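You operate a simulated robot arm through the tools that you are given. There is no shell and no other tool. Be economical: measure what you need, move in short steps, check, and stop when the job is done.

Carry out the task below with a simulated robot arm. There is one attempt and no reset: what you move stays moved.

Task
Close the green beaker with the gold ribbed lid in the small dark press.
Fine: seat the beaker, seat the lid, press the black stub handle down with fingers clear and raise it again.

The check looks at the end state, three seconds after you hand in, the way a careful person would. Anything else that was tipped, shoved, dropped, spilled or broken makes it a failure. A push-on lid holds only when it is set on centred and level and pressed home; a screw cap is set on level and turned clockwise until tight.

Robot
A 7-joint arm with a two-finger parallel gripper, fixed in place. Base frame: the origin is at the foot of the arm, x ahead of it, y to its left, z up; the work surface is at about z = 0. Readings come in m, rad, newtons and seconds.
With the tool pointing down near the work surface it reaches from about 0.24 to 0.62 m from the base axis. Its first joint turns from -1.152 to 1.152 rad. Payload 2.6 kg.
Tool frame: the origin (TCP) lies between the finger pads and is the grasp point; the fingertips stand 0.03 m ahead of it; z points along the fingers, y is the line along which they close. Largest opening 0.094 m; finger width 0.028, thickness 0.01; the body of the gripper, 0.05 by 0.096 m, starts 0.055 m behind the TCP.
Orientation is told as [roll, pitch, yaw] about the base's x, y, z axes, in that order, counted from this pose: with the fingers straight down and closing along the base's y, the tool's x points along the base's -x, its y along +y and its z along -z.

Tools
- The arm moves only by the tool step_arm. Its argument "plan" is one flat list of numbers, 7 for each row, row after row: the turn, a rotation vector about the tool's x, y, z in rad, then the shift along the tool's x, y, z in m, then the gripper command, from -1 (fully open) to 1 (shut), values between in proportion. In form: [wx, wy, wz, tx, ty, tz, grip, wx, wy, wz, tx, ty, tz, grip, ...]. A call has 1 to 8 rows; each row shifts and turns the commanded pose from where the row before left it, along the tool's axes as they then stand. Each row takes 0.2 s and may step no farther than 0.05 m and 0.15 rad from the row before; otherwise, or with a gripper value out of range, the whole call is refused. Where a pose cannot be reached the arm comes as near as it can. A force on the tool above 90 N (or 10 N above the force at the start of the call, whichever is more), or a blocked arm, ends the call early, and 0.2 s more pass. Each finger travels about 0.072 m/s and halts on what it meets, pressing with about 23 N; the grip force reading is that of the motor and also rises with nothing between the fingers. The clock runs only during rows and for 0.2 s after the last one: add rows that do not move to give the fingers time. It gives the time, the measured TCP pose, the force on the tool (base axes), the opening and the grip force at its end, in the units of the frame above (readings bear some noise).
- Cameras (640 x 400 px; columns grow to the right, rows downward): "scene" is fixed at [0.0084, 0.4138, 0.5738]; the picture's right is [-0.94, -0.33, 0.00], its down [-0.16, 0.46, -0.87] and it looks along [0.29, -0.82, -0.48] (base axes); focal length 357 px, centre (320, 200). "wrist" rides on the gripper at [0.076, 0.014, -0.102] in the tool frame; the picture's right is [-0.18, 0.98, 0.00], its down [-0.75, -0.14, -0.64] and it looks along [-0.63, -0.12, 0.77] (tool axes); focal length 243 px, centre (320, 200).
- grab_frame(camera): a new picture of that camera. The clock stands still meanwhile.
- pixel_to_xyz(camera, pixels): for up to 12 pixels [column, row] of the newest picture of that camera ("zoom" is the newest enlarged one), the place [x, y, z] in the base frame of the surface seen there, good to about 0.002 m. The clock stands still meanwhile.
- inspect(camera, box): a new picture of the part [left, top, right, bottom] of that camera's present view, enlarged. The clock stands still meanwhile.
- finish_job(): hands the job in; it is judged then, once.

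Go step by step. Measure first, check grasps and placings, and put right what went wrong. The budget is 80 turns and 34 pictures, counting those below and the enlarged ones. Unless the task says otherwise, let go and move clear before handing in, and close with one line.

The tools are called as a command line: name --argument value ..., lists and objects as JSON in quotes. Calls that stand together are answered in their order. step_arm: Moves the arm, as the interface text tells. Its arguments: {"type":"object","properties":{"plan":{"type":"array"}},"required":["plan"]} The other tools are called the same way: grab_frame (camera) takes a picture; pixel_to_xyz (camera, pixels) gives the place of the surface under pixels of a picture; inspect (camera, box) takes an enlarged picture of a part of a camera's view; finish_job () hands the job in.

At the start:

```text
time_s: 0.0
tool_pos: [0.2633, -0.2472, 0.3833]
ee_rot: [-0.002, 0.001, 0.001]
contact_force: [-0.8, 0.4, -0.4]
opening: 0.0942
grasp_force: 0.0
```

scene: 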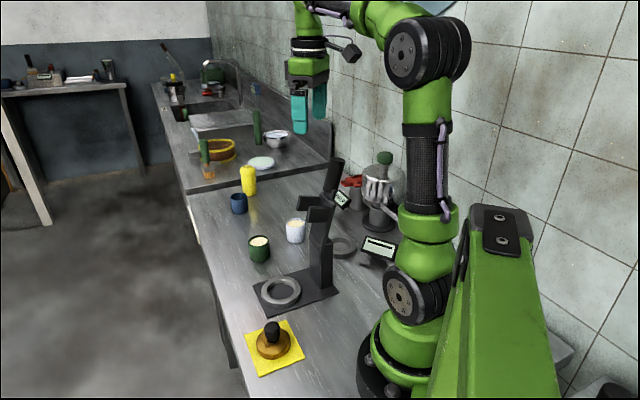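
wrist: 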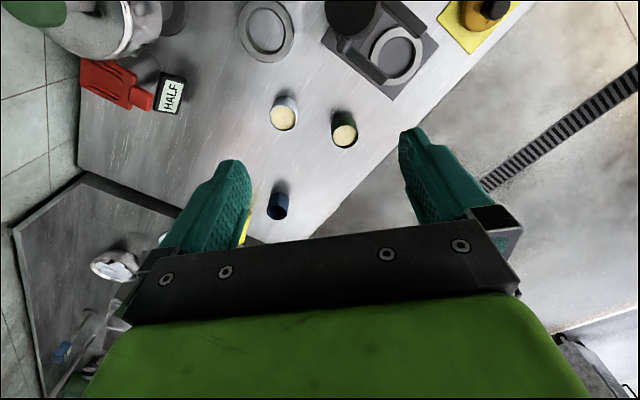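

The pictures show a green beaker near scene (259,248), a press with a ring seat near (280,292), and a gold piece on a yellow mat near (272,345). I'll enlarge these first.

inspect --camera "scene" --box '[220, 150, 420, 275]'

inspect --camera "scene" --box '[220, 260, 380, 390]'

```text
3.20 times, centred on (320, 212) of scene
```

zoom: 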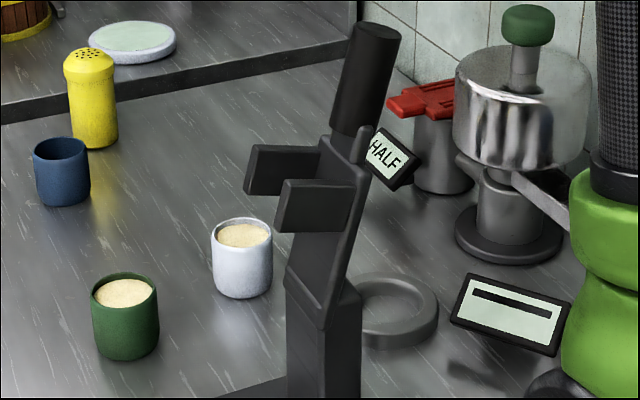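

```text
3.08 times, centred on (300, 325) of scene
```

zoom: 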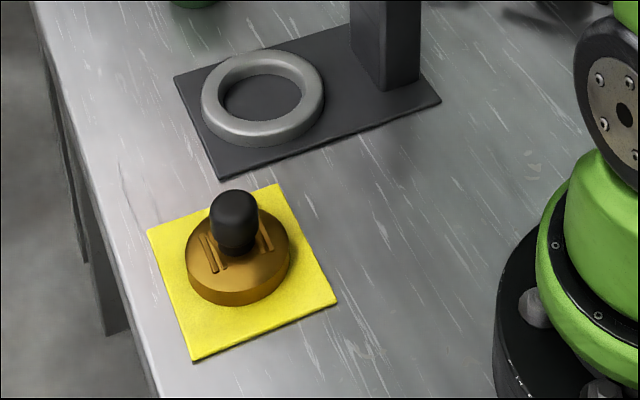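

The beaker, press and lid (black knob, gold ribbed disc) are all clear. The press handle is raised, with two prongs. Now I'll measure them.

pixel_to_xyz --camera "scene" --pixels '[[259, 241], [249, 242], [269, 242], [259, 236], [259, 258], [280, 292], [261, 292], [299, 292], [280, 279], [280, 303], [256, 286], [300, 312]]'

pixel_to_xyz --camera "zoom" --pixels '[[235, 200], [235, 235], [238, 285], [190, 262], [288, 245], [238, 302], [200, 350], [330, 300], [280, 190], [150, 235], [225, 270], [275, 225]]'

pixel_to_xyz --camera "scene" --pixels '[[337, 159], [333, 188], [330, 192], [343, 162], [300, 200], [320, 198], [309, 210], [328, 210], [322, 240], [320, 280], [328, 285], [310, 223]]'

inspect --camera "wrist" --box '[220, 0, 540, 200]'

```text
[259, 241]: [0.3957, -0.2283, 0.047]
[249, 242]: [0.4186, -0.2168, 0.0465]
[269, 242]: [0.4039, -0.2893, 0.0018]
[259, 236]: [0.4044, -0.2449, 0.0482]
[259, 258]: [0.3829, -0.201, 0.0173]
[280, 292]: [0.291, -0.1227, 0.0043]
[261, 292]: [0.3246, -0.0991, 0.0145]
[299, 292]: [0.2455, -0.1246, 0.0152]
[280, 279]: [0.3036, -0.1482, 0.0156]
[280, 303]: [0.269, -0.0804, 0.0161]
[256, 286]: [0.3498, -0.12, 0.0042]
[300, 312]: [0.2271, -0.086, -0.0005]
```

```text
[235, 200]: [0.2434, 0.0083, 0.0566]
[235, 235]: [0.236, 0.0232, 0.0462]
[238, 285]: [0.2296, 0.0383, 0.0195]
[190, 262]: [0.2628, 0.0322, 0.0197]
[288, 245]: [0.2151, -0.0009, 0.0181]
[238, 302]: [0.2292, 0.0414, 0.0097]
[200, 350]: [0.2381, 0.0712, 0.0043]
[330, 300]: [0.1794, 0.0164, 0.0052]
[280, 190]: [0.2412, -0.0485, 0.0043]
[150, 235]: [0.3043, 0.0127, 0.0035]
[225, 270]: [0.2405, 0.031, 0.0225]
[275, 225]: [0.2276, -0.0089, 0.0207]
```

```text
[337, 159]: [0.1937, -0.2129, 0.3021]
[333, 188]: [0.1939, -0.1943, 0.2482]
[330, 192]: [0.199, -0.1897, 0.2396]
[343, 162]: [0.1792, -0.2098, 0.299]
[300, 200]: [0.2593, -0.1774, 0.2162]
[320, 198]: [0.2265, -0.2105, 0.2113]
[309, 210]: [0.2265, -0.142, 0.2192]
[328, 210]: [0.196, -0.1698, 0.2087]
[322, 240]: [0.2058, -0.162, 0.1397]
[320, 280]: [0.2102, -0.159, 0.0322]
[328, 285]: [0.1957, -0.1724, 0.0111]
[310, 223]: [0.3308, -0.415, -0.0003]
```

```text
2.00 times, centred on (380, 100) of wrist
```

zoom: 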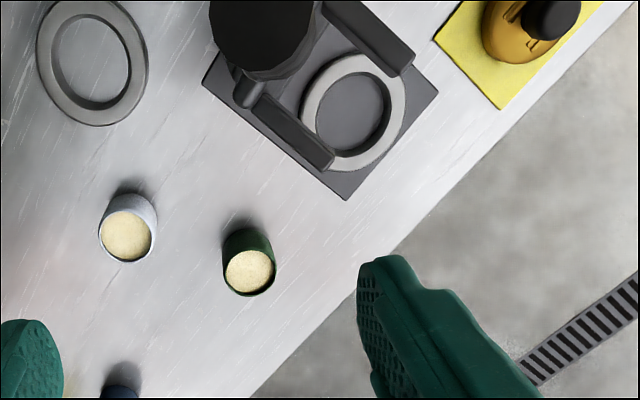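

The ring centre is about (0.286,-0.113) and the lid about (0.239,0.014). Next I'll measure the prongs, the ring and the beaker rims from the wrist enlargement.

pixel_to_xyz --camera "zoom" --pixels '[[248, 272], [226, 270], [272, 268], [250, 293], [245, 255], [126, 237], [101, 235], [152, 232], [330, 160], [405, 65], [268, 105], [385, 35]]'

pixel_to_xyz --camera "zoom" --pixels '[[308, 110], [403, 95], [350, 162], [360, 60], [350, 110], [345, 197], [436, 92], [315, 150], [395, 55], [335, 20], [250, 90], [280, 60]]'

```text
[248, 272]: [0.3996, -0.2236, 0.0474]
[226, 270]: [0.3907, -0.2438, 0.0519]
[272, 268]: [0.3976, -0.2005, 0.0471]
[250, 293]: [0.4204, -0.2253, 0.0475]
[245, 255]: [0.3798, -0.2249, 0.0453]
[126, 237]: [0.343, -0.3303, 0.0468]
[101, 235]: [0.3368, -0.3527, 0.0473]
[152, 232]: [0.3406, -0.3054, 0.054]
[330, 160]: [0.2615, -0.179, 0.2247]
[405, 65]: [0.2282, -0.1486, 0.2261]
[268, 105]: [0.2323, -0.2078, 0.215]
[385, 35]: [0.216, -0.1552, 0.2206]
```

```text
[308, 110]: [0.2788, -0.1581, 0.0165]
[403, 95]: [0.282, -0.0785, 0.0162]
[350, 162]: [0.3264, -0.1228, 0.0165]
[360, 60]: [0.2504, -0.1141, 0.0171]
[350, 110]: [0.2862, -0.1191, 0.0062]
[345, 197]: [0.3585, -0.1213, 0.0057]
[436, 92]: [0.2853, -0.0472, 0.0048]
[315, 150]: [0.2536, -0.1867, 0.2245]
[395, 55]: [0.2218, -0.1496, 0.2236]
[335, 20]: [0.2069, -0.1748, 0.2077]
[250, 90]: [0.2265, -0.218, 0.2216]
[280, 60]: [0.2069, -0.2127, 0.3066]
```

Beaker centre is about (0.400,-0.224) with the rim at 0.05. The press axis runs along 45°, with prong tips about 0.064 behind the ring centre at z≈0.2. I'll turn the tool to yaw -45° so the camera stays away from the press.

step_arm --plan '[0, 0, 0.1309, 0, 0, 0, -1, 0, 0, 0.1309, 0, 0, 0, -1, 0, 0, 0.1309, 0, 0, 0, -1, 0, 0, 0.1309, 0, 0, 0, -1, 0, 0, 0.1309, 0, 0, 0, -1, 0, 0, 0.1309, 0, 0, 0, -1]'

```text
time_s: 1.4
tool_pos: [0.2633, -0.2463, 0.3811]
ee_rot: [0.0, 0.001, -0.786]
contact_force: [0.0, -0.1, 0.3]
opening: 0.0941
grasp_force: 0.0
```

The yaw reads -0.786 as wanted. Next I'll move above the beaker at z≈0.15.

step_arm --plan '[0, 0, 0, -0.01355, 0.01873, 0.0385, -1, 0, 0, 0, -0.01355, 0.01873, 0.0385, -1, 0, 0, 0, -0.01355, 0.01873, 0.0385, -1, 0, 0, 0, -0.01355, 0.01873, 0.0385, -1, 0, 0, 0, -0.01355, 0.01873, 0.0385, -1, 0, 0, 0, -0.01355, 0.01873, 0.0385, -1, 0, 0, 0, 0, 0, 0, -1]'

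grab_frame --camera "wrist"

```text
time_s: 3.0
tool_pos: [0.4024, -0.2258, 0.1521]
ee_rot: [0.0, 0.001, -0.786]
contact_force: [-0.3, -0.3, 0.3]
opening: 0.094
grasp_force: 0.1
```

```text
28 pictures are left
```

wrist: 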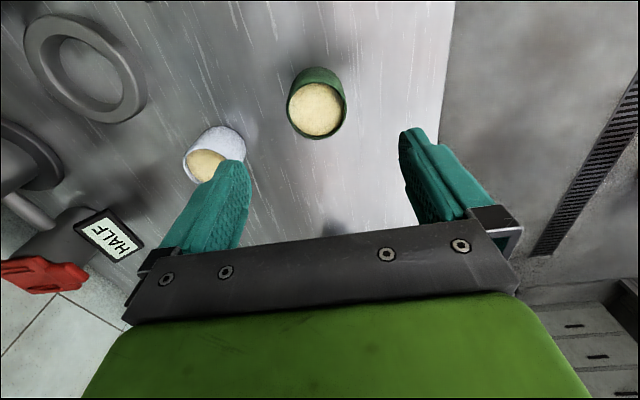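

The beaker rim is visible around (317,108). I'll measure points on its edge to refine the centre.

pixel_to_xyz --camera "wrist" --pixels '[[317, 109], [289, 108], [345, 106], [317, 84], [318, 137], [298, 127], [338, 90], [317, 68], [293, 80], [343, 78]]'

```text
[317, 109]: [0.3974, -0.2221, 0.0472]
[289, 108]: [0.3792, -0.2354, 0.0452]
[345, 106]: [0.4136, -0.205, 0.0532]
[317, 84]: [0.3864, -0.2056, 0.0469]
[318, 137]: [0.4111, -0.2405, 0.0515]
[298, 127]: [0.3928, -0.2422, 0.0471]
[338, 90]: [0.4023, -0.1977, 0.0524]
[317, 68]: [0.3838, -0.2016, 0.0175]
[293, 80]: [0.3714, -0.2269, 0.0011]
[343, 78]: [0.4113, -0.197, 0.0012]
```

The refined beaker centre is (0.398,-0.2215) and its height about 0.053. I'll lower the TCP to z 0.049 and close.

step_arm --plan '[0, 0, 0, 0.0062, 0, 0.03, -1, 0, 0, 0, 0, 0, 0.035, -1, 0, 0, 0, 0, 0, 0.025, -1, 0, 0, 0, 0, 0, 0.0131, -1, 0, 0, 0, 0, 0, 0, 0, 0, 0, 0, 0, 0, 0, 1, 0, 0, 0, 0, 0, 0, 1, 0, 0, 0, 0, 0, 0, 1]'

grab_frame --camera "wrist"

```text
time_s: 4.8
tool_pos: [0.3969, -0.2193, 0.0488]
ee_rot: [-0.001, 0.001, -0.786]
contact_force: [-0.2, 0.1, -0.7]
opening: 0.0525
grasp_force: 23.4
```

```text
27 pictures are left
```

wrist: 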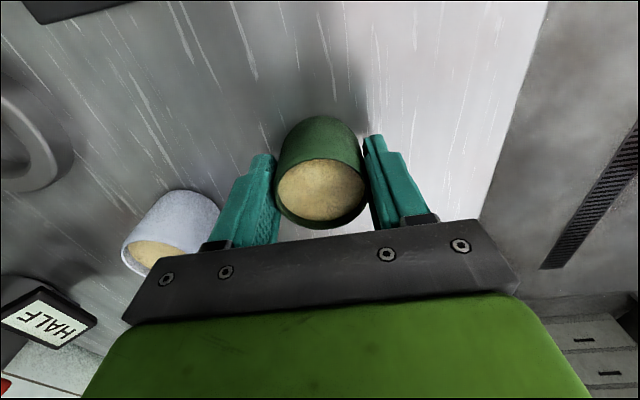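

The beaker is gripped with opening 0.0525. I'll lift it gently to clear, then measure the beaker relative to the TCP.

step_arm --plan '[0, 0, 0, 0, 0, -0.02, 1, 0, 0, 0, 0, 0, -0.025, 1, 0, 0, 0, 0, 0, -0.025, 1, 0, 0, 0, 0, 0, 0, 1]'

inspect --camera "wrist" --box '[240, 100, 400, 240]'

```text
time_s: 5.8
tool_pos: [0.3971, -0.2208, 0.1196]
ee_rot: [0.0, -0.001, -0.784]
contact_force: [0.0, 0.0, -0.9]
opening: 0.0524
grasp_force: 23.0
```

```text
2.86 times, centred on (320, 170) of wrist
```

zoom: 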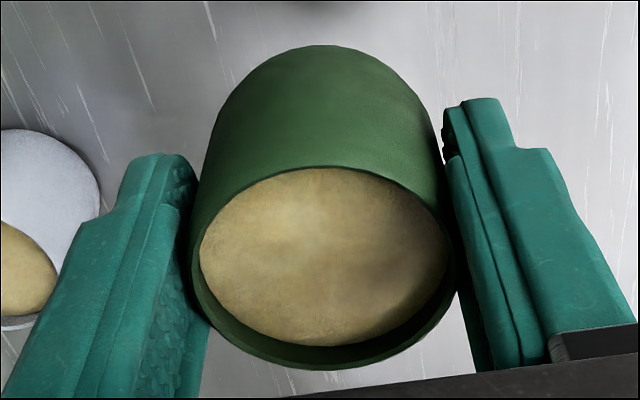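

pixel_to_xyz --camera "zoom" --pixels '[[322, 168], [330, 342], [203, 245], [443, 238], [326, 255], [332, 362], [320, 160], [260, 180], [400, 330], [240, 320], [400, 190], [322, 50]]'

grab_frame --camera "scene"

```text
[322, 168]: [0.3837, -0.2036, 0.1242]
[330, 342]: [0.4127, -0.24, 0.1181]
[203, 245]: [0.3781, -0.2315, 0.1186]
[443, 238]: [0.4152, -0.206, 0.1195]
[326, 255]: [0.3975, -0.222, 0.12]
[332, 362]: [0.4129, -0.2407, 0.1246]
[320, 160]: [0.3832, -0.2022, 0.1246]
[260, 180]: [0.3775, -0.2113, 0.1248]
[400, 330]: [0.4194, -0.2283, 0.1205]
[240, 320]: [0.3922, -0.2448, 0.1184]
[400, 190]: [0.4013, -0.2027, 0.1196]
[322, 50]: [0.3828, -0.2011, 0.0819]
```

```text
25 pictures are left
```

scene: 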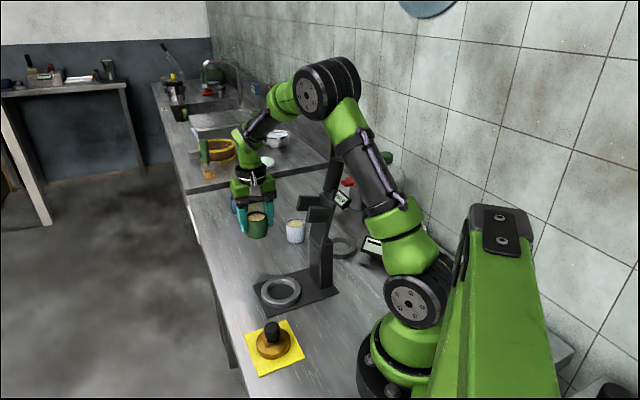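

The beaker sits within 1 mm of the TCP. Before carrying it over I'll measure the ring more exactly in an enlarged scene view.

inspect --camera "scene" --box '[240, 260, 320, 320]'

```text
6.67 times, centred on (280, 290) of scene
```

zoom: 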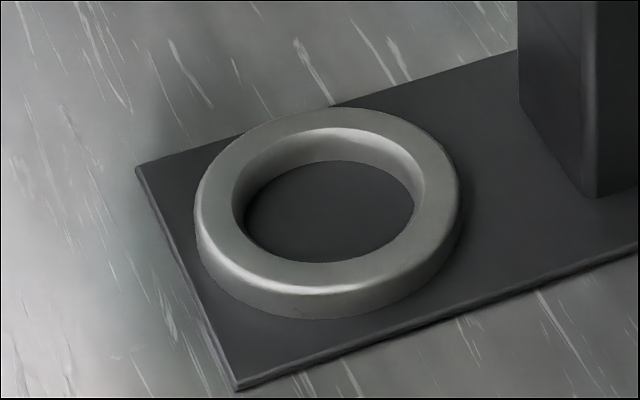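

The ring's top annulus is clear: outer edge from 197 to 459, inner from 232 to 424. I'll sample opposing points on it.

pixel_to_xyz --camera "zoom" --pixels '[[215, 203], [441, 190], [325, 118], [330, 276], [245, 145], [408, 248], [408, 140], [248, 250], [236, 200], [421, 190], [325, 131], [328, 260]]'

```text
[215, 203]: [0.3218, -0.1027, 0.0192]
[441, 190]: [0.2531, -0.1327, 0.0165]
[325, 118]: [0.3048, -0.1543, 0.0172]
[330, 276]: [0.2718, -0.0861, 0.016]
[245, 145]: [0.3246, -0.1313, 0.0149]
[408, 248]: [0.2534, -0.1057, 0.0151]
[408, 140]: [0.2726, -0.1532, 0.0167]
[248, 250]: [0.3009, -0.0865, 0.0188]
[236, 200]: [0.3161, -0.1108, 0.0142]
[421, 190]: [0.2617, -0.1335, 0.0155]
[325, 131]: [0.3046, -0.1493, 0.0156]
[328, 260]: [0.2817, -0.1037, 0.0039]
```

Ring centre is (0.288,-0.119) with inner diameter about 0.059, against a beaker of about 0.0525. I'll carry the beaker sideways along tool x to stand above the ring.

step_arm --plan '[0, 0, 0, 0.025, -0.001, 0, 1, 0, 0, 0, 0.025, -0.001, 0, 1, 0, 0, 0, 0.025, -0.001, 0, 1, 0, 0, 0, 0.025, -0.001, 0, 1, 0, 0, 0, 0.025, -0.001, 0, 1, 0, 0, 0, 0.0256, 0, 0, 1, 0, 0, 0, 0, 0, 0, 1]'

grab_frame --camera "scene"

grab_frame --camera "wrist"

```text
time_s: 7.4
tool_pos: [0.2875, -0.1176, 0.1184]
ee_rot: [0.0, 0.0, -0.784]
contact_force: [0.6, -0.5, -1.5]
opening: 0.0527
grasp_force: 23.7
```

```text
23 pictures are left
```

scene: 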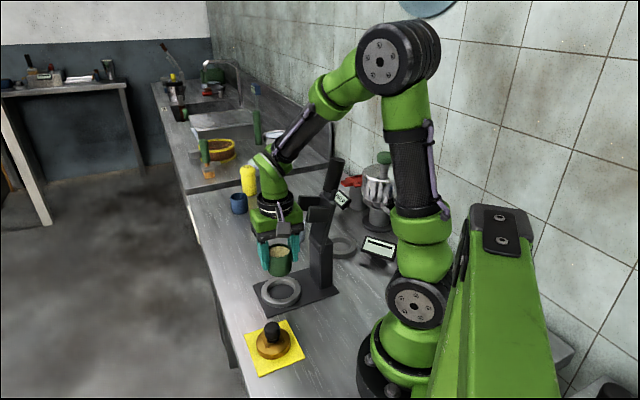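

```text
22 pictures are left
```

wrist: 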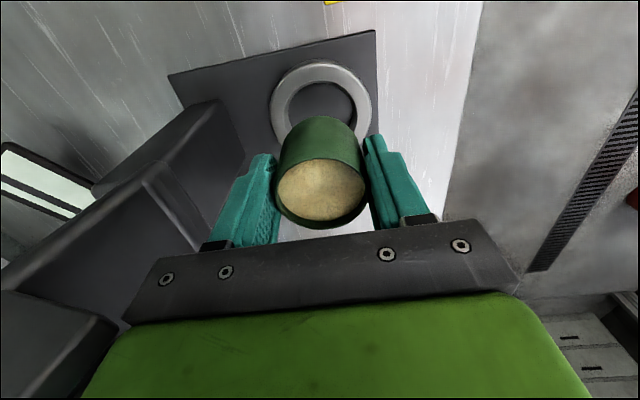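

The tool stands at (0.2875,-0.1176), within about 0.5 mm of target, and the prongs are clear. I'll lower it into the ring.

step_arm --plan '[0, 0, 0, 0, 0, 0.02, 1, 0, 0, 0, 0, 0, 0.02, 1, 0, 0, 0, 0, 0, 0.01, 1, 0, 0, 0, 0, 0, 0.006, 1, 0, 0, 0, 0, 0, 0.004, 1, 0, 0, 0, 0, 0, 0, 1]'

inspect --camera "scene" --box '[220, 150, 380, 320]'

```text
time_s: 8.8
tool_pos: [0.2864, -0.1179, 0.058]
ee_rot: [0.0, 0.002, -0.786]
contact_force: [0.0, -0.3, -1.8]
opening: 0.0524
grasp_force: 22.9
```

```text
2.35 times, centred on (300, 235) of scene
```

zoom: 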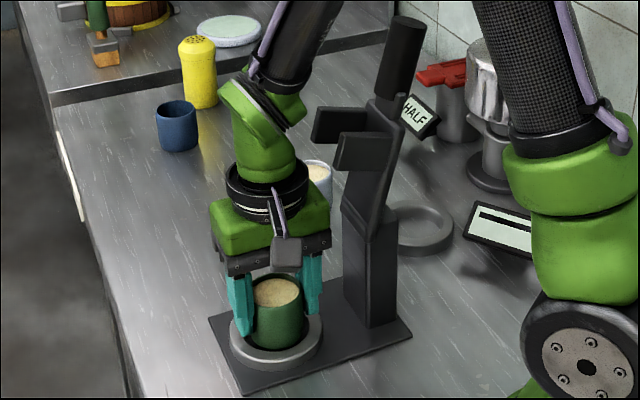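

The beaker is inside the ring, a few millimetres above the plate. I'll lower it until it touches.

step_arm --plan '[0, 0, 0, 0, 0, 0.002, 1, 0, 0, 0, 0, 0, 0.002, 1, 0, 0, 0, 0, 0, 0, 1]'

```text
time_s: 9.6
tool_pos: [0.2861, -0.1174, 0.0541]
ee_rot: [0.0, 0.001, -0.784]
contact_force: [0.2, -0.6, -0.8]
opening: 0.0525
grasp_force: 22.6
```

The force on the tool is shrinking, so the beaker is just about at the plate. I'll go down 1 mm more, then open partly.

step_arm --plan '[0, 0, 0, 0, 0, 0.001, 1, 0, 0, 0, 0, 0, 0, 1, 0, 0, 0, 0, 0, 0, 0, 0, 0, 0, 0, 0, 0, -0.5, 0, 0, 0, 0, 0, 0, -0.5]'

grab_frame --camera "wrist"

```text
time_s: 10.8
tool_pos: [0.2867, -0.1174, 0.0523]
ee_rot: [0.001, 0.001, -0.786]
contact_force: [0.0, 0.9, -0.7]
opening: 0.0705
grasp_force: 0.0
```

```text
20 pictures are left
```

wrist: 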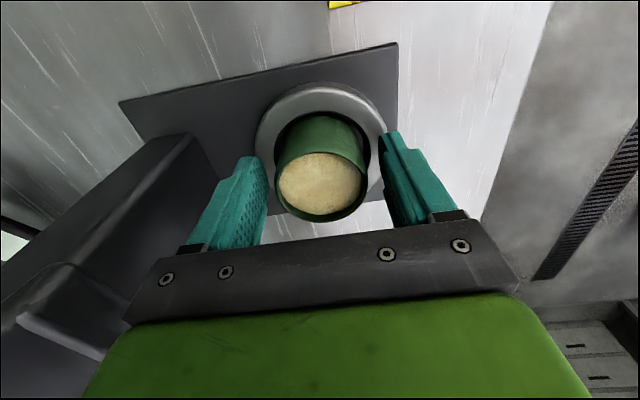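

The beaker stands free in the ring. I'll raise straight up and measure the beaker rim from there.

step_arm --plan '[0, 0, 0, 0, 0, -0.02, -0.5, 0, 0, 0, 0, 0, -0.04, -0.5, 0, 0, 0, 0, 0, -0.04, -0.5, 0, 0, 0, 0, 0, 0, -0.5]'

inspect --camera "wrist" --box '[240, 20, 400, 160]'

```text
time_s: 11.8
tool_pos: [0.2846, -0.1181, 0.1545]
ee_rot: [0.001, -0.002, -0.783]
contact_force: [1.0, -2.6, -0.7]
opening: 0.0706
grasp_force: 0.0
```

```text
2.86 times, centred on (320, 90) of wrist
```

zoom: 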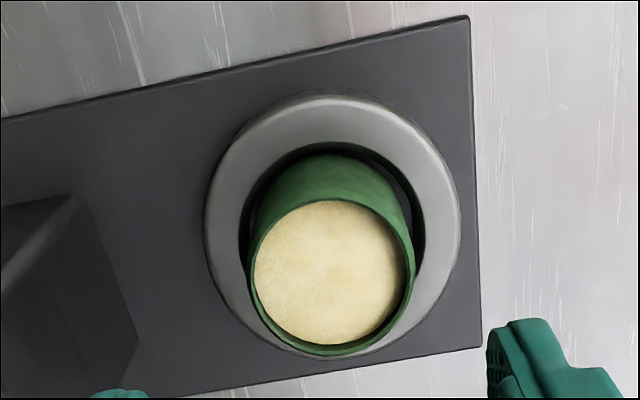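

pixel_to_xyz --camera "zoom" --pixels '[[330, 202], [330, 348], [252, 275], [410, 270], [275, 217], [390, 325], [388, 215], [272, 325], [330, 272], [332, 110], [228, 215], [440, 200]]'

step_arm --plan '[0, 0, 0, 0.032, 0.014, 0, -0.2, 0, 0, 0, 0.032, 0.014, 0, -0.2, 0, 0, 0, 0.032, 0.014, 0, -0.2, 0, 0, 0, 0, 0, 0, -0.2]'

inspect --camera "wrist" --box '[220, 0, 420, 160]'

```text
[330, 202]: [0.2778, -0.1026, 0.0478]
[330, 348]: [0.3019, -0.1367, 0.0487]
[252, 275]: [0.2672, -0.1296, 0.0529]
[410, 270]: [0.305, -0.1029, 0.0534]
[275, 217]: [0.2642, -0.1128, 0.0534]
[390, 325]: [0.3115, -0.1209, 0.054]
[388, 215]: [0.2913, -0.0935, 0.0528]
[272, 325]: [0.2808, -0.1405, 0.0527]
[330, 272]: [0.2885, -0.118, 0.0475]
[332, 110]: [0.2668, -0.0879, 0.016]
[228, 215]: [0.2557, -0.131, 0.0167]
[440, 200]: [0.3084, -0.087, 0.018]
```

```text
time_s: 12.8
tool_pos: [0.2459, -0.0214, 0.1521]
ee_rot: [0.0, 0.001, -0.784]
contact_force: [0.1, -0.7, -1.1]
opening: 0.0563
grasp_force: 0.1
```

```text
2.50 times, centred on (320, 80) of wrist
```

zoom: 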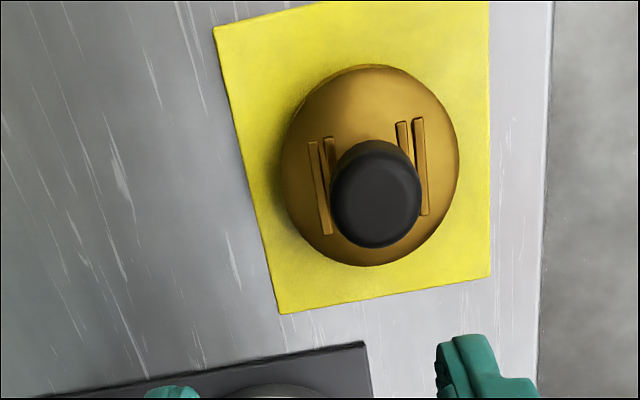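

Beaker centre is (0.2875,-0.1175) with the rim level at about 0.053. Now I'll measure the lid's disc, ribs and knob in this enlargement.

pixel_to_xyz --camera "zoom" --pixels '[[375, 185], [335, 190], [417, 188], [375, 155], [376, 240], [290, 165], [450, 165], [370, 75], [312, 145], [327, 230], [418, 122], [425, 210]]'

pixel_to_xyz --camera "zoom" --pixels '[[350, 190], [400, 190], [378, 220], [375, 262], [345, 255], [400, 257], [310, 230], [440, 215], [300, 120], [435, 110], [375, 68], [375, 110]]'

```text
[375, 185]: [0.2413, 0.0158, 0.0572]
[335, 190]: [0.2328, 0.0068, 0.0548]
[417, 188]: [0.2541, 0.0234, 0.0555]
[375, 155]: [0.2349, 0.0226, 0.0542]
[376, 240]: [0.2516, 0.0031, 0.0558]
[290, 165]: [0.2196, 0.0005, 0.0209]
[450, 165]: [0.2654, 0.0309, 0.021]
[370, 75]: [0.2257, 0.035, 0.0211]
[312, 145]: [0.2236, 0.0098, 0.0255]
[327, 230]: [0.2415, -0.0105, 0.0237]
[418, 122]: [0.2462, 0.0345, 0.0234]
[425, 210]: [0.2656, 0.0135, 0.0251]
```

```text
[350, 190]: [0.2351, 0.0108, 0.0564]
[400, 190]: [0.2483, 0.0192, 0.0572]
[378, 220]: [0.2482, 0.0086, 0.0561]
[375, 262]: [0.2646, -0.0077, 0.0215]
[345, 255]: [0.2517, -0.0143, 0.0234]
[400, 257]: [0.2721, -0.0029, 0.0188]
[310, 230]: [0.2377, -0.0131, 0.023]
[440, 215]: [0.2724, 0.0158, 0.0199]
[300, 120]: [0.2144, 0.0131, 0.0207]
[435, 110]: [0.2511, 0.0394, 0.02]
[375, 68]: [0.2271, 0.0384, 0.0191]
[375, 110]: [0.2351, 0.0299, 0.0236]
```

Knob centre is (0.2435,0.0145), diameter about 0.027, top 0.057, and ribs rise to 0.025. I'll move above it and come down to z≈0.095, then correct.

step_arm --plan '[0, 0, 0, 0.0135, 0.0118, 0, -0.2, 0, 0, 0, 0.0136, 0.0119, 0, -0.2, 0, 0, 0, 0, 0, 0.03, -0.2, 0, 0, 0, 0, 0, 0.027, -0.2, 0, 0, 0, 0, 0, 0, -0.2]'

inspect --camera "wrist" --box '[200, 80, 440, 260]'

```text
time_s: 14.0
tool_pos: [0.2443, 0.0156, 0.0942]
ee_rot: [0.001, -0.001, -0.785]
contact_force: [-1.0, 0.3, -0.2]
opening: 0.0568
grasp_force: 0.0
```

```text
2.22 times, centred on (320, 170) of wrist
```

zoom: 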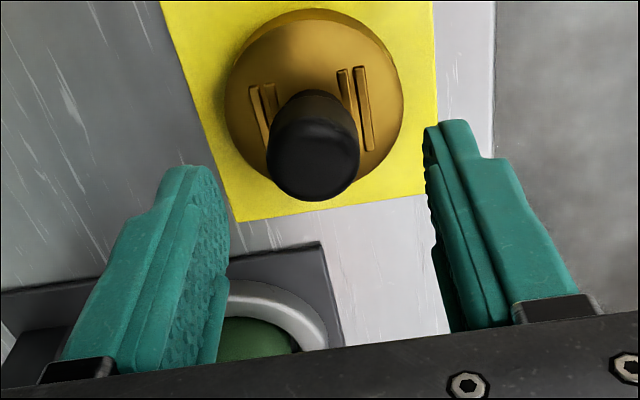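

The tool is at (0.2443,0.0156), within about 1 mm, and the knob sits between the fingers. I'll lower to z 0.058 and close.

step_arm --plan '[0, 0, 0, 0.0002, -0.0012, 0.018, -0.2, 0, 0, 0, 0, 0, 0.0182, -0.2, 0, 0, 0, 0, 0, 0, -0.2, 0, 0, 0, 0, 0, 0, 0.4, 0, 0, 0, 0, 0, 0, 1, 0, 0, 0, 0, 0, 0, 1]'

```text
time_s: 15.4
tool_pos: [0.2455, 0.0153, 0.0585]
ee_rot: [-0.001, -0.001, -0.787]
contact_force: [-0.7, 0.1, 1.3]
opening: 0.0266
grasp_force: 23.4
```

The knob is gripped with opening 0.0266. I'll lift and check that the lid hangs level.

step_arm --plan '[0, 0, 0, 0, 0, -0.015, 1, 0, 0, 0, 0, 0, -0.03, 1, 0, 0, 0, 0, 0, -0.035, 1, 0, 0, 0, 0, 0, 0, 1]'

inspect --camera "scene" --box '[220, 230, 380, 370]'

inspect --camera "wrist" --box '[240, 100, 400, 240]'

```text
time_s: 16.4
tool_pos: [0.2458, 0.0168, 0.1399]
ee_rot: [-0.002, 0.0, -0.785]
contact_force: [0.4, 0.2, 0.9]
opening: 0.0262
grasp_force: 23.1
```

```text
2.86 times, centred on (300, 300) of scene
```

zoom: 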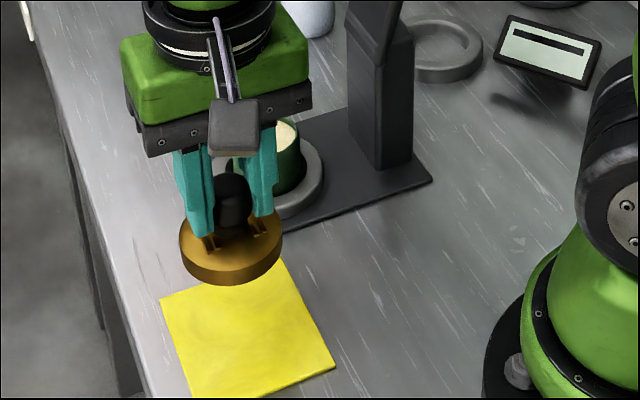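

```text
2.86 times, centred on (320, 170) of wrist
```

zoom: 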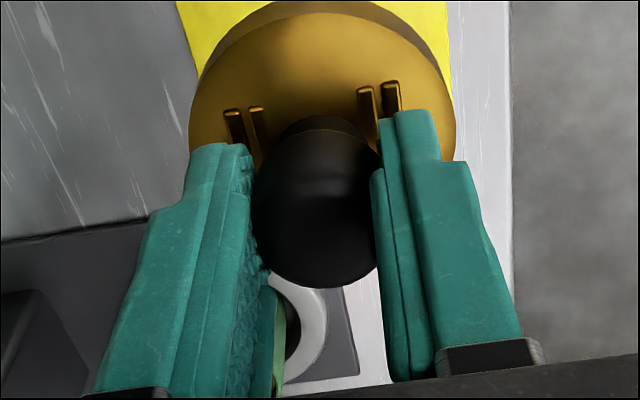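

The lid hangs from the fingers. I'll measure its rim points to get its level and its offset from the TCP.

pixel_to_xyz --camera "zoom" --pixels '[[196, 120], [448, 120], [325, 18], [240, 50], [405, 50], [270, 205], [370, 205], [313, 135], [310, 280], [318, 200], [215, 90], [430, 85]]'

```text
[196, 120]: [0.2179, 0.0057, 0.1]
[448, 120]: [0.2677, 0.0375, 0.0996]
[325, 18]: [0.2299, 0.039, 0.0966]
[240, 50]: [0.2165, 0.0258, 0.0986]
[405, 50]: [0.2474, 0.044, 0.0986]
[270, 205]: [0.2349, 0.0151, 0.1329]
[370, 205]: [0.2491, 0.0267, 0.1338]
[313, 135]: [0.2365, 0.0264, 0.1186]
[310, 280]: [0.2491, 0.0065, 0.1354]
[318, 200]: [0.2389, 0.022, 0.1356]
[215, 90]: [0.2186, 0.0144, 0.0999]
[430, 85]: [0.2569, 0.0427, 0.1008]
```

The lid is level and centred on the TCP within about 1 mm. I'll carry it over the beaker at (0.2875,-0.1175).

step_arm --plan '[0, 0, 0, -0.021, -0.011, 0, 1, 0, 0, 0, -0.021, -0.011, 0, 1, 0, 0, 0, -0.021, -0.011, 0, 1, 0, 0, 0, -0.021, -0.011, 0, 1, 0, 0, 0, -0.021, -0.011, 0, 1, 0, 0, 0, -0.0194, -0.0105, 0, 1, 0, 0, 0, 0, 0, 0, 1, 0, 0, 0, 0, 0, 0, 1]'

```text
time_s: 18.2
tool_pos: [0.2836, -0.1191, 0.1408]
ee_rot: [0.0, 0.001, -0.787]
contact_force: [0.2, 0.4, -0.6]
opening: 0.026
grasp_force: 23.1
```

The reading is about 4 mm off from the target in x. I'll take another still reading to separate noise from a real offset.

step_arm --plan '[0, 0, 0, 0, 0, 0, 1]'

step_arm --plan '[0, 0, 0, 0, 0, 0, 1]'

step_arm --plan '[0, 0, 0, 0, 0, 0, 1]'

```text
time_s: 18.6
tool_pos: [0.2838, -0.118, 0.1403]
ee_rot: [-0.002, 0.002, -0.786]
contact_force: [0.3, 0.1, -0.4]
opening: 0.026
grasp_force: 22.7
```

```text
time_s: 19.0
tool_pos: [0.2843, -0.1186, 0.1413]
ee_rot: [-0.001, 0.0, -0.787]
contact_force: [-0.7, 0.0, 0.2]
opening: 0.026
grasp_force: 23.1
```

```text
time_s: 19.4
tool_pos: [0.2849, -0.1176, 0.14]
ee_rot: [-0.001, 0.0, -0.786]
contact_force: [0.1, 0.6, -0.7]
opening: 0.0263
grasp_force: 23.0
```

The mean reading is (0.2842,-0.1183), so I'll correct by about +2.4 mm along tool y and -2.4 mm along tool x. I'll also lower to leave a small gap, then look.

step_arm --plan '[0, 0, 0, -0.0024, 0.0024, 0.01, 1, 0, 0, 0, 0, 0, 0.015, 1, 0, 0, 0, 0, 0, 0.004, 1, 0, 0, 0, 0, 0, 0, 1]'

inspect --camera "scene" --box '[240, 230, 340, 320]'

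inspect --camera "wrist" --box '[240, 90, 400, 230]'

```text
time_s: 20.4
tool_pos: [0.2886, -0.1192, 0.1113]
ee_rot: [0.0, -0.001, -0.785]
contact_force: [-0.3, 0.6, -0.2]
opening: 0.0258
grasp_force: 23.1
```

```text
4.44 times, centred on (290, 275) of scene
```

zoom: 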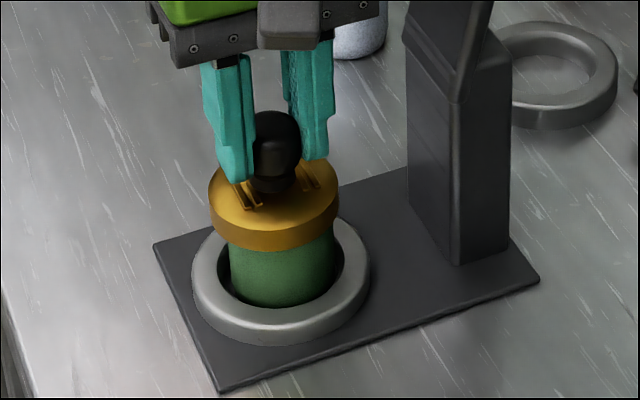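

```text
2.86 times, centred on (320, 160) of wrist
```

zoom: 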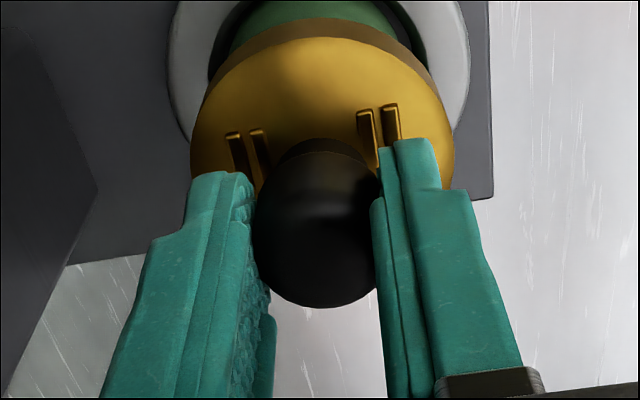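

The lid looks nearly centred, perhaps 1–2 mm left in the scene enlargement (lid centre col 274, beaker 282 lower down). I'll measure edges and take another reading.

step_arm --plan '[0, 0, 0, 0, 0, 0, 1]'

step_arm --plan '[0, 0, 0, 0, 0, 0, 1]'

inspect --camera "scene" --box '[265, 255, 321, 305]'

```text
time_s: 20.8
tool_pos: [0.2897, -0.118, 0.1116]
ee_rot: [-0.002, 0.0, -0.785]
contact_force: [-0.2, 0.5, 0.5]
opening: 0.0262
grasp_force: 23.2
```

```text
time_s: 21.2
tool_pos: [0.2889, -0.1177, 0.1092]
ee_rot: [0.001, -0.002, -0.785]
contact_force: [-0.5, 0.0, -0.5]
opening: 0.026
grasp_force: 23.6
```

```text
8.00 times, centred on (293, 280) of scene
```

zoom: 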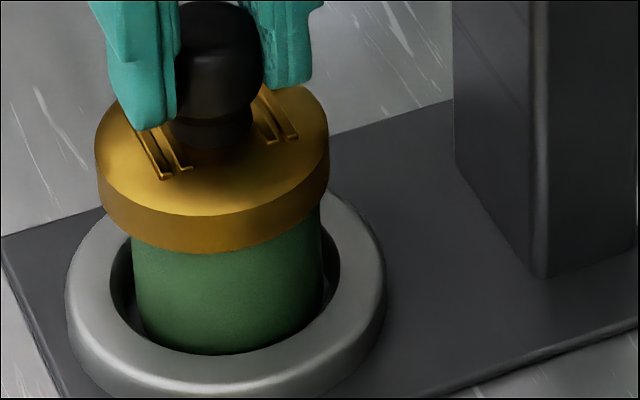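

Readings and image agree that the lid is about 1.5–2 mm too far in +x. I'll shift back u -1.5 mm and v +1 mm, and read again.

step_arm --plan '[0, 0, 0, 0.001, -0.0015, 0, 1, 0, 0, 0, 0, 0, 0, 1]'

step_arm --plan '[0, 0, 0, 0, 0, 0, 1]'

inspect --camera "scene" --box '[265, 255, 321, 305]'

```text
time_s: 21.8
tool_pos: [0.2877, -0.1188, 0.1105]
ee_rot: [0.0, 0.001, -0.786]
contact_force: [-0.2, 0.6, -1.1]
opening: 0.0264
grasp_force: 22.9
```

```text
time_s: 22.2
tool_pos: [0.2878, -0.1186, 0.1111]
ee_rot: [0.0, 0.001, -0.785]
contact_force: [0.0, 0.5, -0.4]
opening: 0.026
grasp_force: 23.0
```

```text
8.00 times, centred on (293, 280) of scene
```

zoom: 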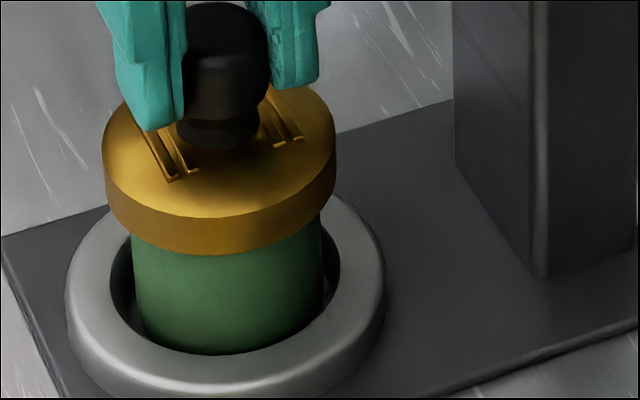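

Now the lid (column centre ~222) and beaker (228 lower down) agree within 0.5 mm sideways. I'll check the depth direction from their front walls.

pixel_to_xyz --camera "zoom" --pixels '[[222, 232], [224, 240], [220, 225], [228, 275], [228, 290], [228, 310], [150, 215], [300, 205], [165, 270], [290, 265]]'

```text
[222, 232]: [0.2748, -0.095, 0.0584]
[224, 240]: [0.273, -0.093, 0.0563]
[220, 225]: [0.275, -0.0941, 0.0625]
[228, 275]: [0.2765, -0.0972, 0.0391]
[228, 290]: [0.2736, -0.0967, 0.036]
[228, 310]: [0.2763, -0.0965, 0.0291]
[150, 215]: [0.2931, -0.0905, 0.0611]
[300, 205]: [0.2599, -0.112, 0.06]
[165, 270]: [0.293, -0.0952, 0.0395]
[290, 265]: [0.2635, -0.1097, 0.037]
```

The front walls differ by 3 mm, which matches the radius difference, so the lid is centred. I'll lower it in small steps until it touches.

step_arm --plan '[0, 0, 0, 0, 0, 0.002, 1, 0, 0, 0, 0, 0, 0.002, 1, 0, 0, 0, 0, 0, 0, 1]'

step_arm --plan '[0, 0, 0, 0, 0, 0.001, 1, 0, 0, 0, 0, 0, 0.001, 1, 0, 0, 0, 0, 0, 0, 1]'

```text
time_s: 23.0
tool_pos: [0.2879, -0.1194, 0.1068]
ee_rot: [0.0, 0.0, -0.785]
contact_force: [-1.3, -0.1, -1.0]
opening: 0.0262
grasp_force: 23.2
```

```text
time_s: 23.8
tool_pos: [0.2889, -0.1184, 0.1045]
ee_rot: [0.0, -0.001, -0.786]
contact_force: [0.3, 0.0, 0.3]
opening: 0.0261
grasp_force: 23.3
```

No contact force yet at z 0.1045. I'll go on down in 1–2 mm steps.

step_arm --plan '[0, 0, 0, 0, 0, 0.0015, 1, 0, 0, 0, 0, 0, 0.0015, 1, 0, 0, 0, 0, 0, 0, 1]'

```text
time_s: 24.6
tool_pos: [0.2875, -0.1197, 0.1031]
ee_rot: [-0.001, -0.002, -0.785]
contact_force: [0.3, 0.2, 7.8]
opening: 0.0263
grasp_force: 23.0
```

There is 7.8 N of upward contact at z≈0.103, so the lid is resting on the beaker. I'll look before letting go.

inspect --camera "scene" --box '[265, 255, 321, 305]'

```text
8.00 times, centred on (293, 280) of scene
```

zoom: 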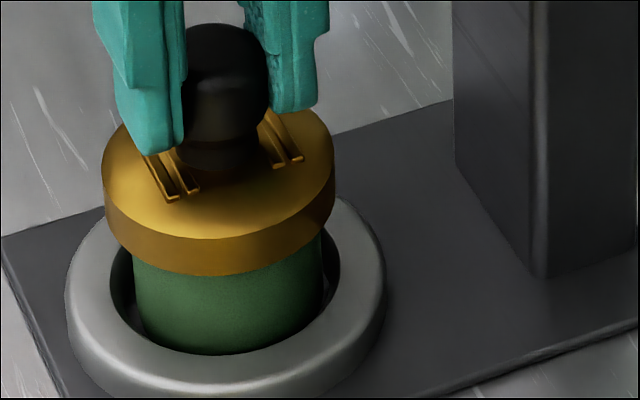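

The lid sits level and centred. I'll open partly, wait, then raise straight up and move off in +u, away from the press.

step_arm --plan '[0, 0, 0, 0, 0, 0, 0, 0, 0, 0, 0, 0, 0, -0.1, 0, 0, 0, 0, 0, 0, -0.1, 0, 0, 0, 0, 0, -0.02, -0.1, 0, 0, 0, 0, 0, -0.04, -0.1, 0, 0, 0, 0, 0, -0.045, -0.1, 0, 0, 0, 0, 0, 0, -0.1]'

grab_frame --camera "wrist"

```text
time_s: 26.2
tool_pos: [0.2866, -0.1215, 0.2063]
ee_rot: [-0.001, 0.001, -0.786]
contact_force: [0.1, 0.0, 1.1]
opening: 0.0515
grasp_force: 0.0
```

```text
9 pictures are left
```

wrist: 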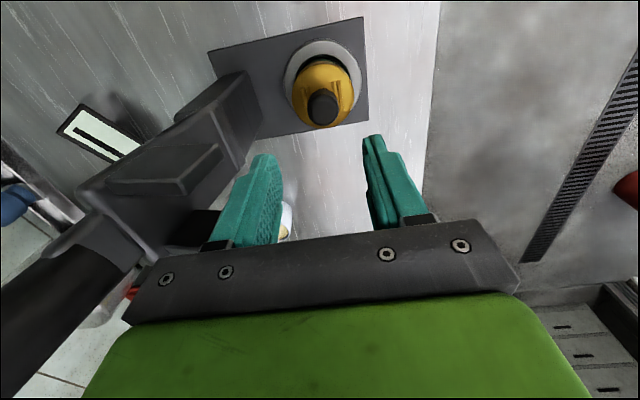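

The lid stays in place. This picture also shows the lever and handle at left, from (230,100) to (40,310), so I'll measure these without a new picture.

pixel_to_xyz --camera "wrist" --pixels '[[90, 250], [60, 280], [30, 310], [20, 345], [60, 320], [110, 262], [100, 215], [150, 160], [200, 155], [215, 165], [235, 90], [190, 180]]'

```text
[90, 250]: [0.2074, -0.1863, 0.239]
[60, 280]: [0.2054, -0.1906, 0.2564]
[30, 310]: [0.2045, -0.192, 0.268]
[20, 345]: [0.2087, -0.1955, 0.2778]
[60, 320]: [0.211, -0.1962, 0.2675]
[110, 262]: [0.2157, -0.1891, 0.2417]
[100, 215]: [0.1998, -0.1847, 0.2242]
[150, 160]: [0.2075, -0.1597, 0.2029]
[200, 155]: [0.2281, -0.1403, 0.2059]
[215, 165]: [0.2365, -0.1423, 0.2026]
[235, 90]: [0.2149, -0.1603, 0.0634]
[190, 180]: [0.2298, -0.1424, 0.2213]
```

From these points the handle axis at z≈0.29 lies near (0.194,-0.2125), tilted back about 16°. I'll raise away from the press before turning the tool.

step_arm --plan '[0, 0, 0, 0, 0.012, -0.036, -1, 0, 0, 0, 0, 0.012, -0.036, -1, 0, 0, 0, 0, 0.012, -0.036, -1, 0, 0, 0, 0, 0.012, -0.036, -1, 0, 0, 0, 0, 0.01, -0.036, -1, 0, 0, -0.12, 0, 0, 0, -1, 0, 0, -0.1456, 0, 0, 0, -1, 0, 0, -0.1456, 0, 0, 0, -1]'

step_arm --plan '[0, 0, -0.145, 0, 0, 0, -1, 0, 0, -0.145, 0, 0, 0, -1, 0, 0, -0.145, 0, 0, 0, -1, 0, 0, -0.145, 0, 0, 0, -1, 0, 0, -0.145, 0, 0, 0, -1, 0, 0, -0.145, 0, 0, 0, -1, 0, 0, -0.145, 0, 0, 0, -1, 0, 0, -0.145, 0, 0, 0, -1]'

```text
time_s: 28.0
tool_pos: [0.3286, -0.0784, 0.3878]
ee_rot: [-0.001, 0.001, -0.371]
contact_force: [0.5, 0.9, -0.2]
opening: 0.0941
grasp_force: 0.1
```

```text
time_s: 29.8
tool_pos: [0.3279, -0.0778, 0.3876]
ee_rot: [-0.001, -0.001, 0.789]
contact_force: [-0.4, -1.1, -0.5]
opening: 0.094
grasp_force: 0.1
```

The yaw is now +45°, so tool x runs along -u and tool y along v. I'll move 0.19 m along tool x to stand above the handle tip.

step_arm --plan '[0, 0, 0, 0.038, 0, 0, -1, 0, 0, 0, 0.038, 0, 0, -1, 0, 0, 0, 0.038, 0, 0, -1, 0, 0, 0, 0.038, 0, 0, -1, 0, 0, 0, 0.038, -0.0007, 0, -1, 0, 0, 0, 0, 0, 0, -1, 0, 0, 0, 0, 0, 0, -1]'

grab_frame --camera "wrist"

```text
time_s: 31.4
tool_pos: [0.1935, -0.2114, 0.3868]
ee_rot: [0.0, -0.001, 0.787]
contact_force: [0.2, 0.3, 0.5]
opening: 0.0941
grasp_force: 0.0
```

```text
8 pictures are left
```

wrist: 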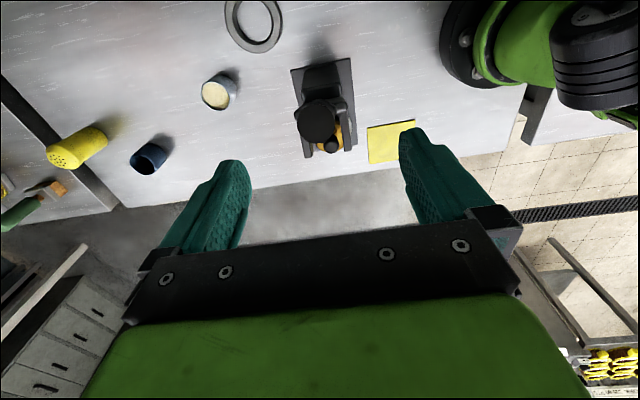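

pixel_to_xyz --camera "wrist" --pixels '[[317, 118], [300, 118], [334, 118], [317, 104], [317, 134], [346, 80], [302, 75], [352, 95], [300, 105]]'

```text
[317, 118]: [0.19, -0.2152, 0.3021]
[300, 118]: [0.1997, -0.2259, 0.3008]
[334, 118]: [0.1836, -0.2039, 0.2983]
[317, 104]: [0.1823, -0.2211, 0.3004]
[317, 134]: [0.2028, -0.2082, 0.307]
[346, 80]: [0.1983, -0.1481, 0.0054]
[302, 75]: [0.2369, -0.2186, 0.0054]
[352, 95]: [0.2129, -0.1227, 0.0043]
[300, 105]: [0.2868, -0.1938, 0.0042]
```

The handle tip centre is (0.191,-0.215,0.302), in line with the tool. I'll lower to z≈0.285 and close on the handle.

step_arm --plan '[0, 0, 0, 0, 0, 0.03, -1, 0, 0, 0, 0, 0, 0.035, -1, 0, 0, 0, 0, 0, 0.035, -1, 0, 0, 0, 0, 0, 0, -0.2, 0, 0, 0, 0, 0, 0, 0.6, 0, 0, 0, 0, 0, 0, 1, 0, 0, 0, 0, 0, 0, 1, 0, 0, 0, 0, 0, 0, 1]'

```text
time_s: 33.2
tool_pos: [0.1963, -0.2146, 0.2871]
ee_rot: [-0.004, 0.001, 0.789]
contact_force: [19.6, -17.9, -7.5]
opening: 0.0308
grasp_force: 44.8
```

The handle is gripped at 0.031, but there is a side load of about 26 N toward -v from an off-centre grip. I'll shift 2–3 mm that way to relieve it.

step_arm --plan '[0, 0, 0, 0, -0.002, 0, 1, 0, 0, 0, 0, 0, 0, 1]'

```text
time_s: 33.8
tool_pos: [0.1966, -0.2131, 0.2864]
ee_rot: [0.002, -0.002, 0.783]
contact_force: [-5.1, 1.5, 1.1]
opening: 0.0306
grasp_force: 45.2
```

The side load is gone. I'll start swinging the handle forward along its arc, the first 20° as a test.

step_arm --plan '[0, 0, 0, -0.0144, 0, -0.0042, 1, 0, 0, 0, -0.0145, 0, -0.0033, 1, 0, 0, 0, -0.0148, 0, -0.0018, 1, 0, 0, 0, -0.0149, 0, -0.0005, 1, 0, 0, 0, 0, 0, 0, 1]'

inspect --camera "scene" --box '[220, 100, 420, 320]'

```text
time_s: 35.0
tool_pos: [0.2383, -0.1712, 0.2959]
ee_rot: [0.003, -0.003, 0.785]
contact_force: [-22.3, 10.9, -7.4]
opening: 0.0307
grasp_force: 45.3
```

```text
1.82 times, centred on (320, 210) of scene
```

zoom: 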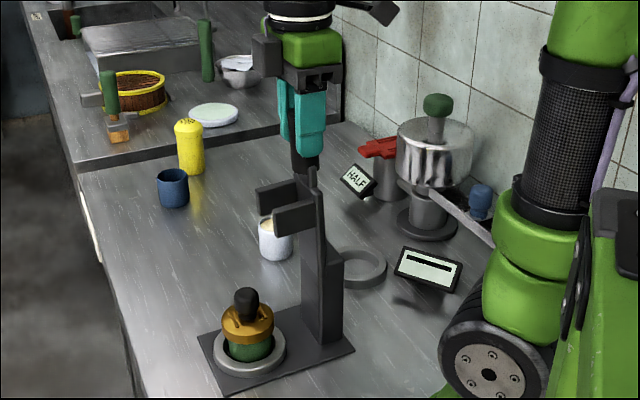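

The handle has come upright with the grip holding, with only a modest side load (+v ~23 N). I'll trim that by 1 mm and continue the arc.

step_arm --plan '[0, 0, 0, -0.0149, 0.001, 0.0008, 1, 0, 0, 0, -0.0148, 0, 0.0021, 1, 0, 0, 0, -0.0145, 0, 0.0034, 1, 0, 0, 0, -0.0142, 0, 0.0045, 1, 0, 0, 0, 0, 0, 0, 1]'

```text
time_s: 36.2
tool_pos: [0.2798, -0.1305, 0.2871]
ee_rot: [0.004, -0.003, 0.787]
contact_force: [-18.4, 8.1, 0.9]
opening: 0.0308
grasp_force: 44.8
```

The swing continues with small forces. Next come arc steps 5–7.

step_arm --plan '[0, 0, 0, -0.0137, 0.0005, 0.0059, 1, 0, 0, 0, -0.0132, 0, 0.007, 1, 0, 0, 0, -0.0125, 0, 0.0082, 1, 0, 0, 0, -0.0118, 0, 0.0091, 1, 0, 0, 0, -0.0108, 0, 0.0102, 1, 0, 0, 0, -0.01, 0, 0.011, 1, 0, 0, 0, 0, 0, 0, 1]'

inspect --camera "scene" --box '[220, 150, 380, 320]'

```text
time_s: 37.8
tool_pos: [0.3303, -0.0798, 0.2334]
ee_rot: [0.0, -0.002, 0.785]
contact_force: [3.2, 10.2, 16.3]
opening: 0.0336
grasp_force: 45.2
```

```text
2.35 times, centred on (300, 235) of scene
```

zoom: 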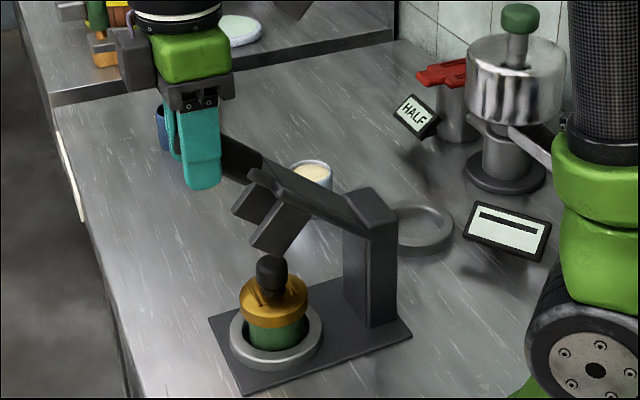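

The lever is about 60° down, with the prongs heading to either side of the knob. I'll continue with arc steps 8–9.

step_arm --plan '[0, 0, 0, -0.0089, 0, 0.0119, 1, 0, 0, 0, -0.008, 0, 0.0127, 1, 0, 0, 0, -0.0067, 0, 0.0133, 1, 0, 0, 0, -0.0057, 0, 0.0138, 1, 0, 0, 0, 0, 0, 0, 1]'

```text
time_s: 39.0
tool_pos: [0.3494, -0.0615, 0.1832]
ee_rot: [-0.006, 0.002, 0.785]
contact_force: [13.9, -12.6, 7.5]
opening: 0.0348
grasp_force: 44.5
```

Forces are still moderate at z 0.183. I'll continue with step 10 and a small trim toward -v.

step_arm --plan '[0, 0, 0, -0.0044, -0.001, 0.0142, 1, 0, 0, 0, -0.0031, 0, 0.0147, 1, 0, 0, 0, 0, 0, 0, 1]'

inspect --camera "scene" --box '[220, 180, 360, 320]'

```text
time_s: 39.8
tool_pos: [0.356, -0.0552, 0.1544]
ee_rot: [0.0, 0.0, 0.785]
contact_force: [8.4, -7.9, 6.9]
opening: 0.0351
grasp_force: 44.9
```

```text
2.86 times, centred on (290, 250) of scene
```

zoom: 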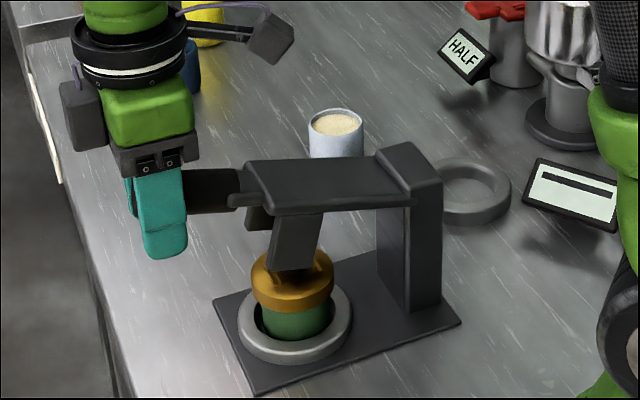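

The lever is nearly level and the prongs are just over the lid, astride the knob. I'll press on down in small steps while watching the force.

step_arm --plan '[0, 0, 0, 0, 0, 0.005, 1, 0, 0, 0, 0, 0, 0.005, 1, 0, 0, 0, 0, 0, 0, 1]'

step_arm --plan '[0, 0, 0, 0.001, 0, 0.005, 1, 0, 0, 0, 0, 0, 0.005, 1, 0, 0, 0, 0, 0, 0, 1]'

```text
time_s: 40.6
tool_pos: [0.3571, -0.053, 0.1444]
ee_rot: [-0.003, -0.005, 0.789]
contact_force: [20.1, 6.2, 8.2]
opening: 0.0348
grasp_force: 44.9
```

```text
time_s: 41.4
tool_pos: [0.3562, -0.0546, 0.1355]
ee_rot: [-0.001, -0.003, 0.789]
contact_force: [21.2, 15.1, 7.3]
opening: 0.0346
grasp_force: 45.6
```

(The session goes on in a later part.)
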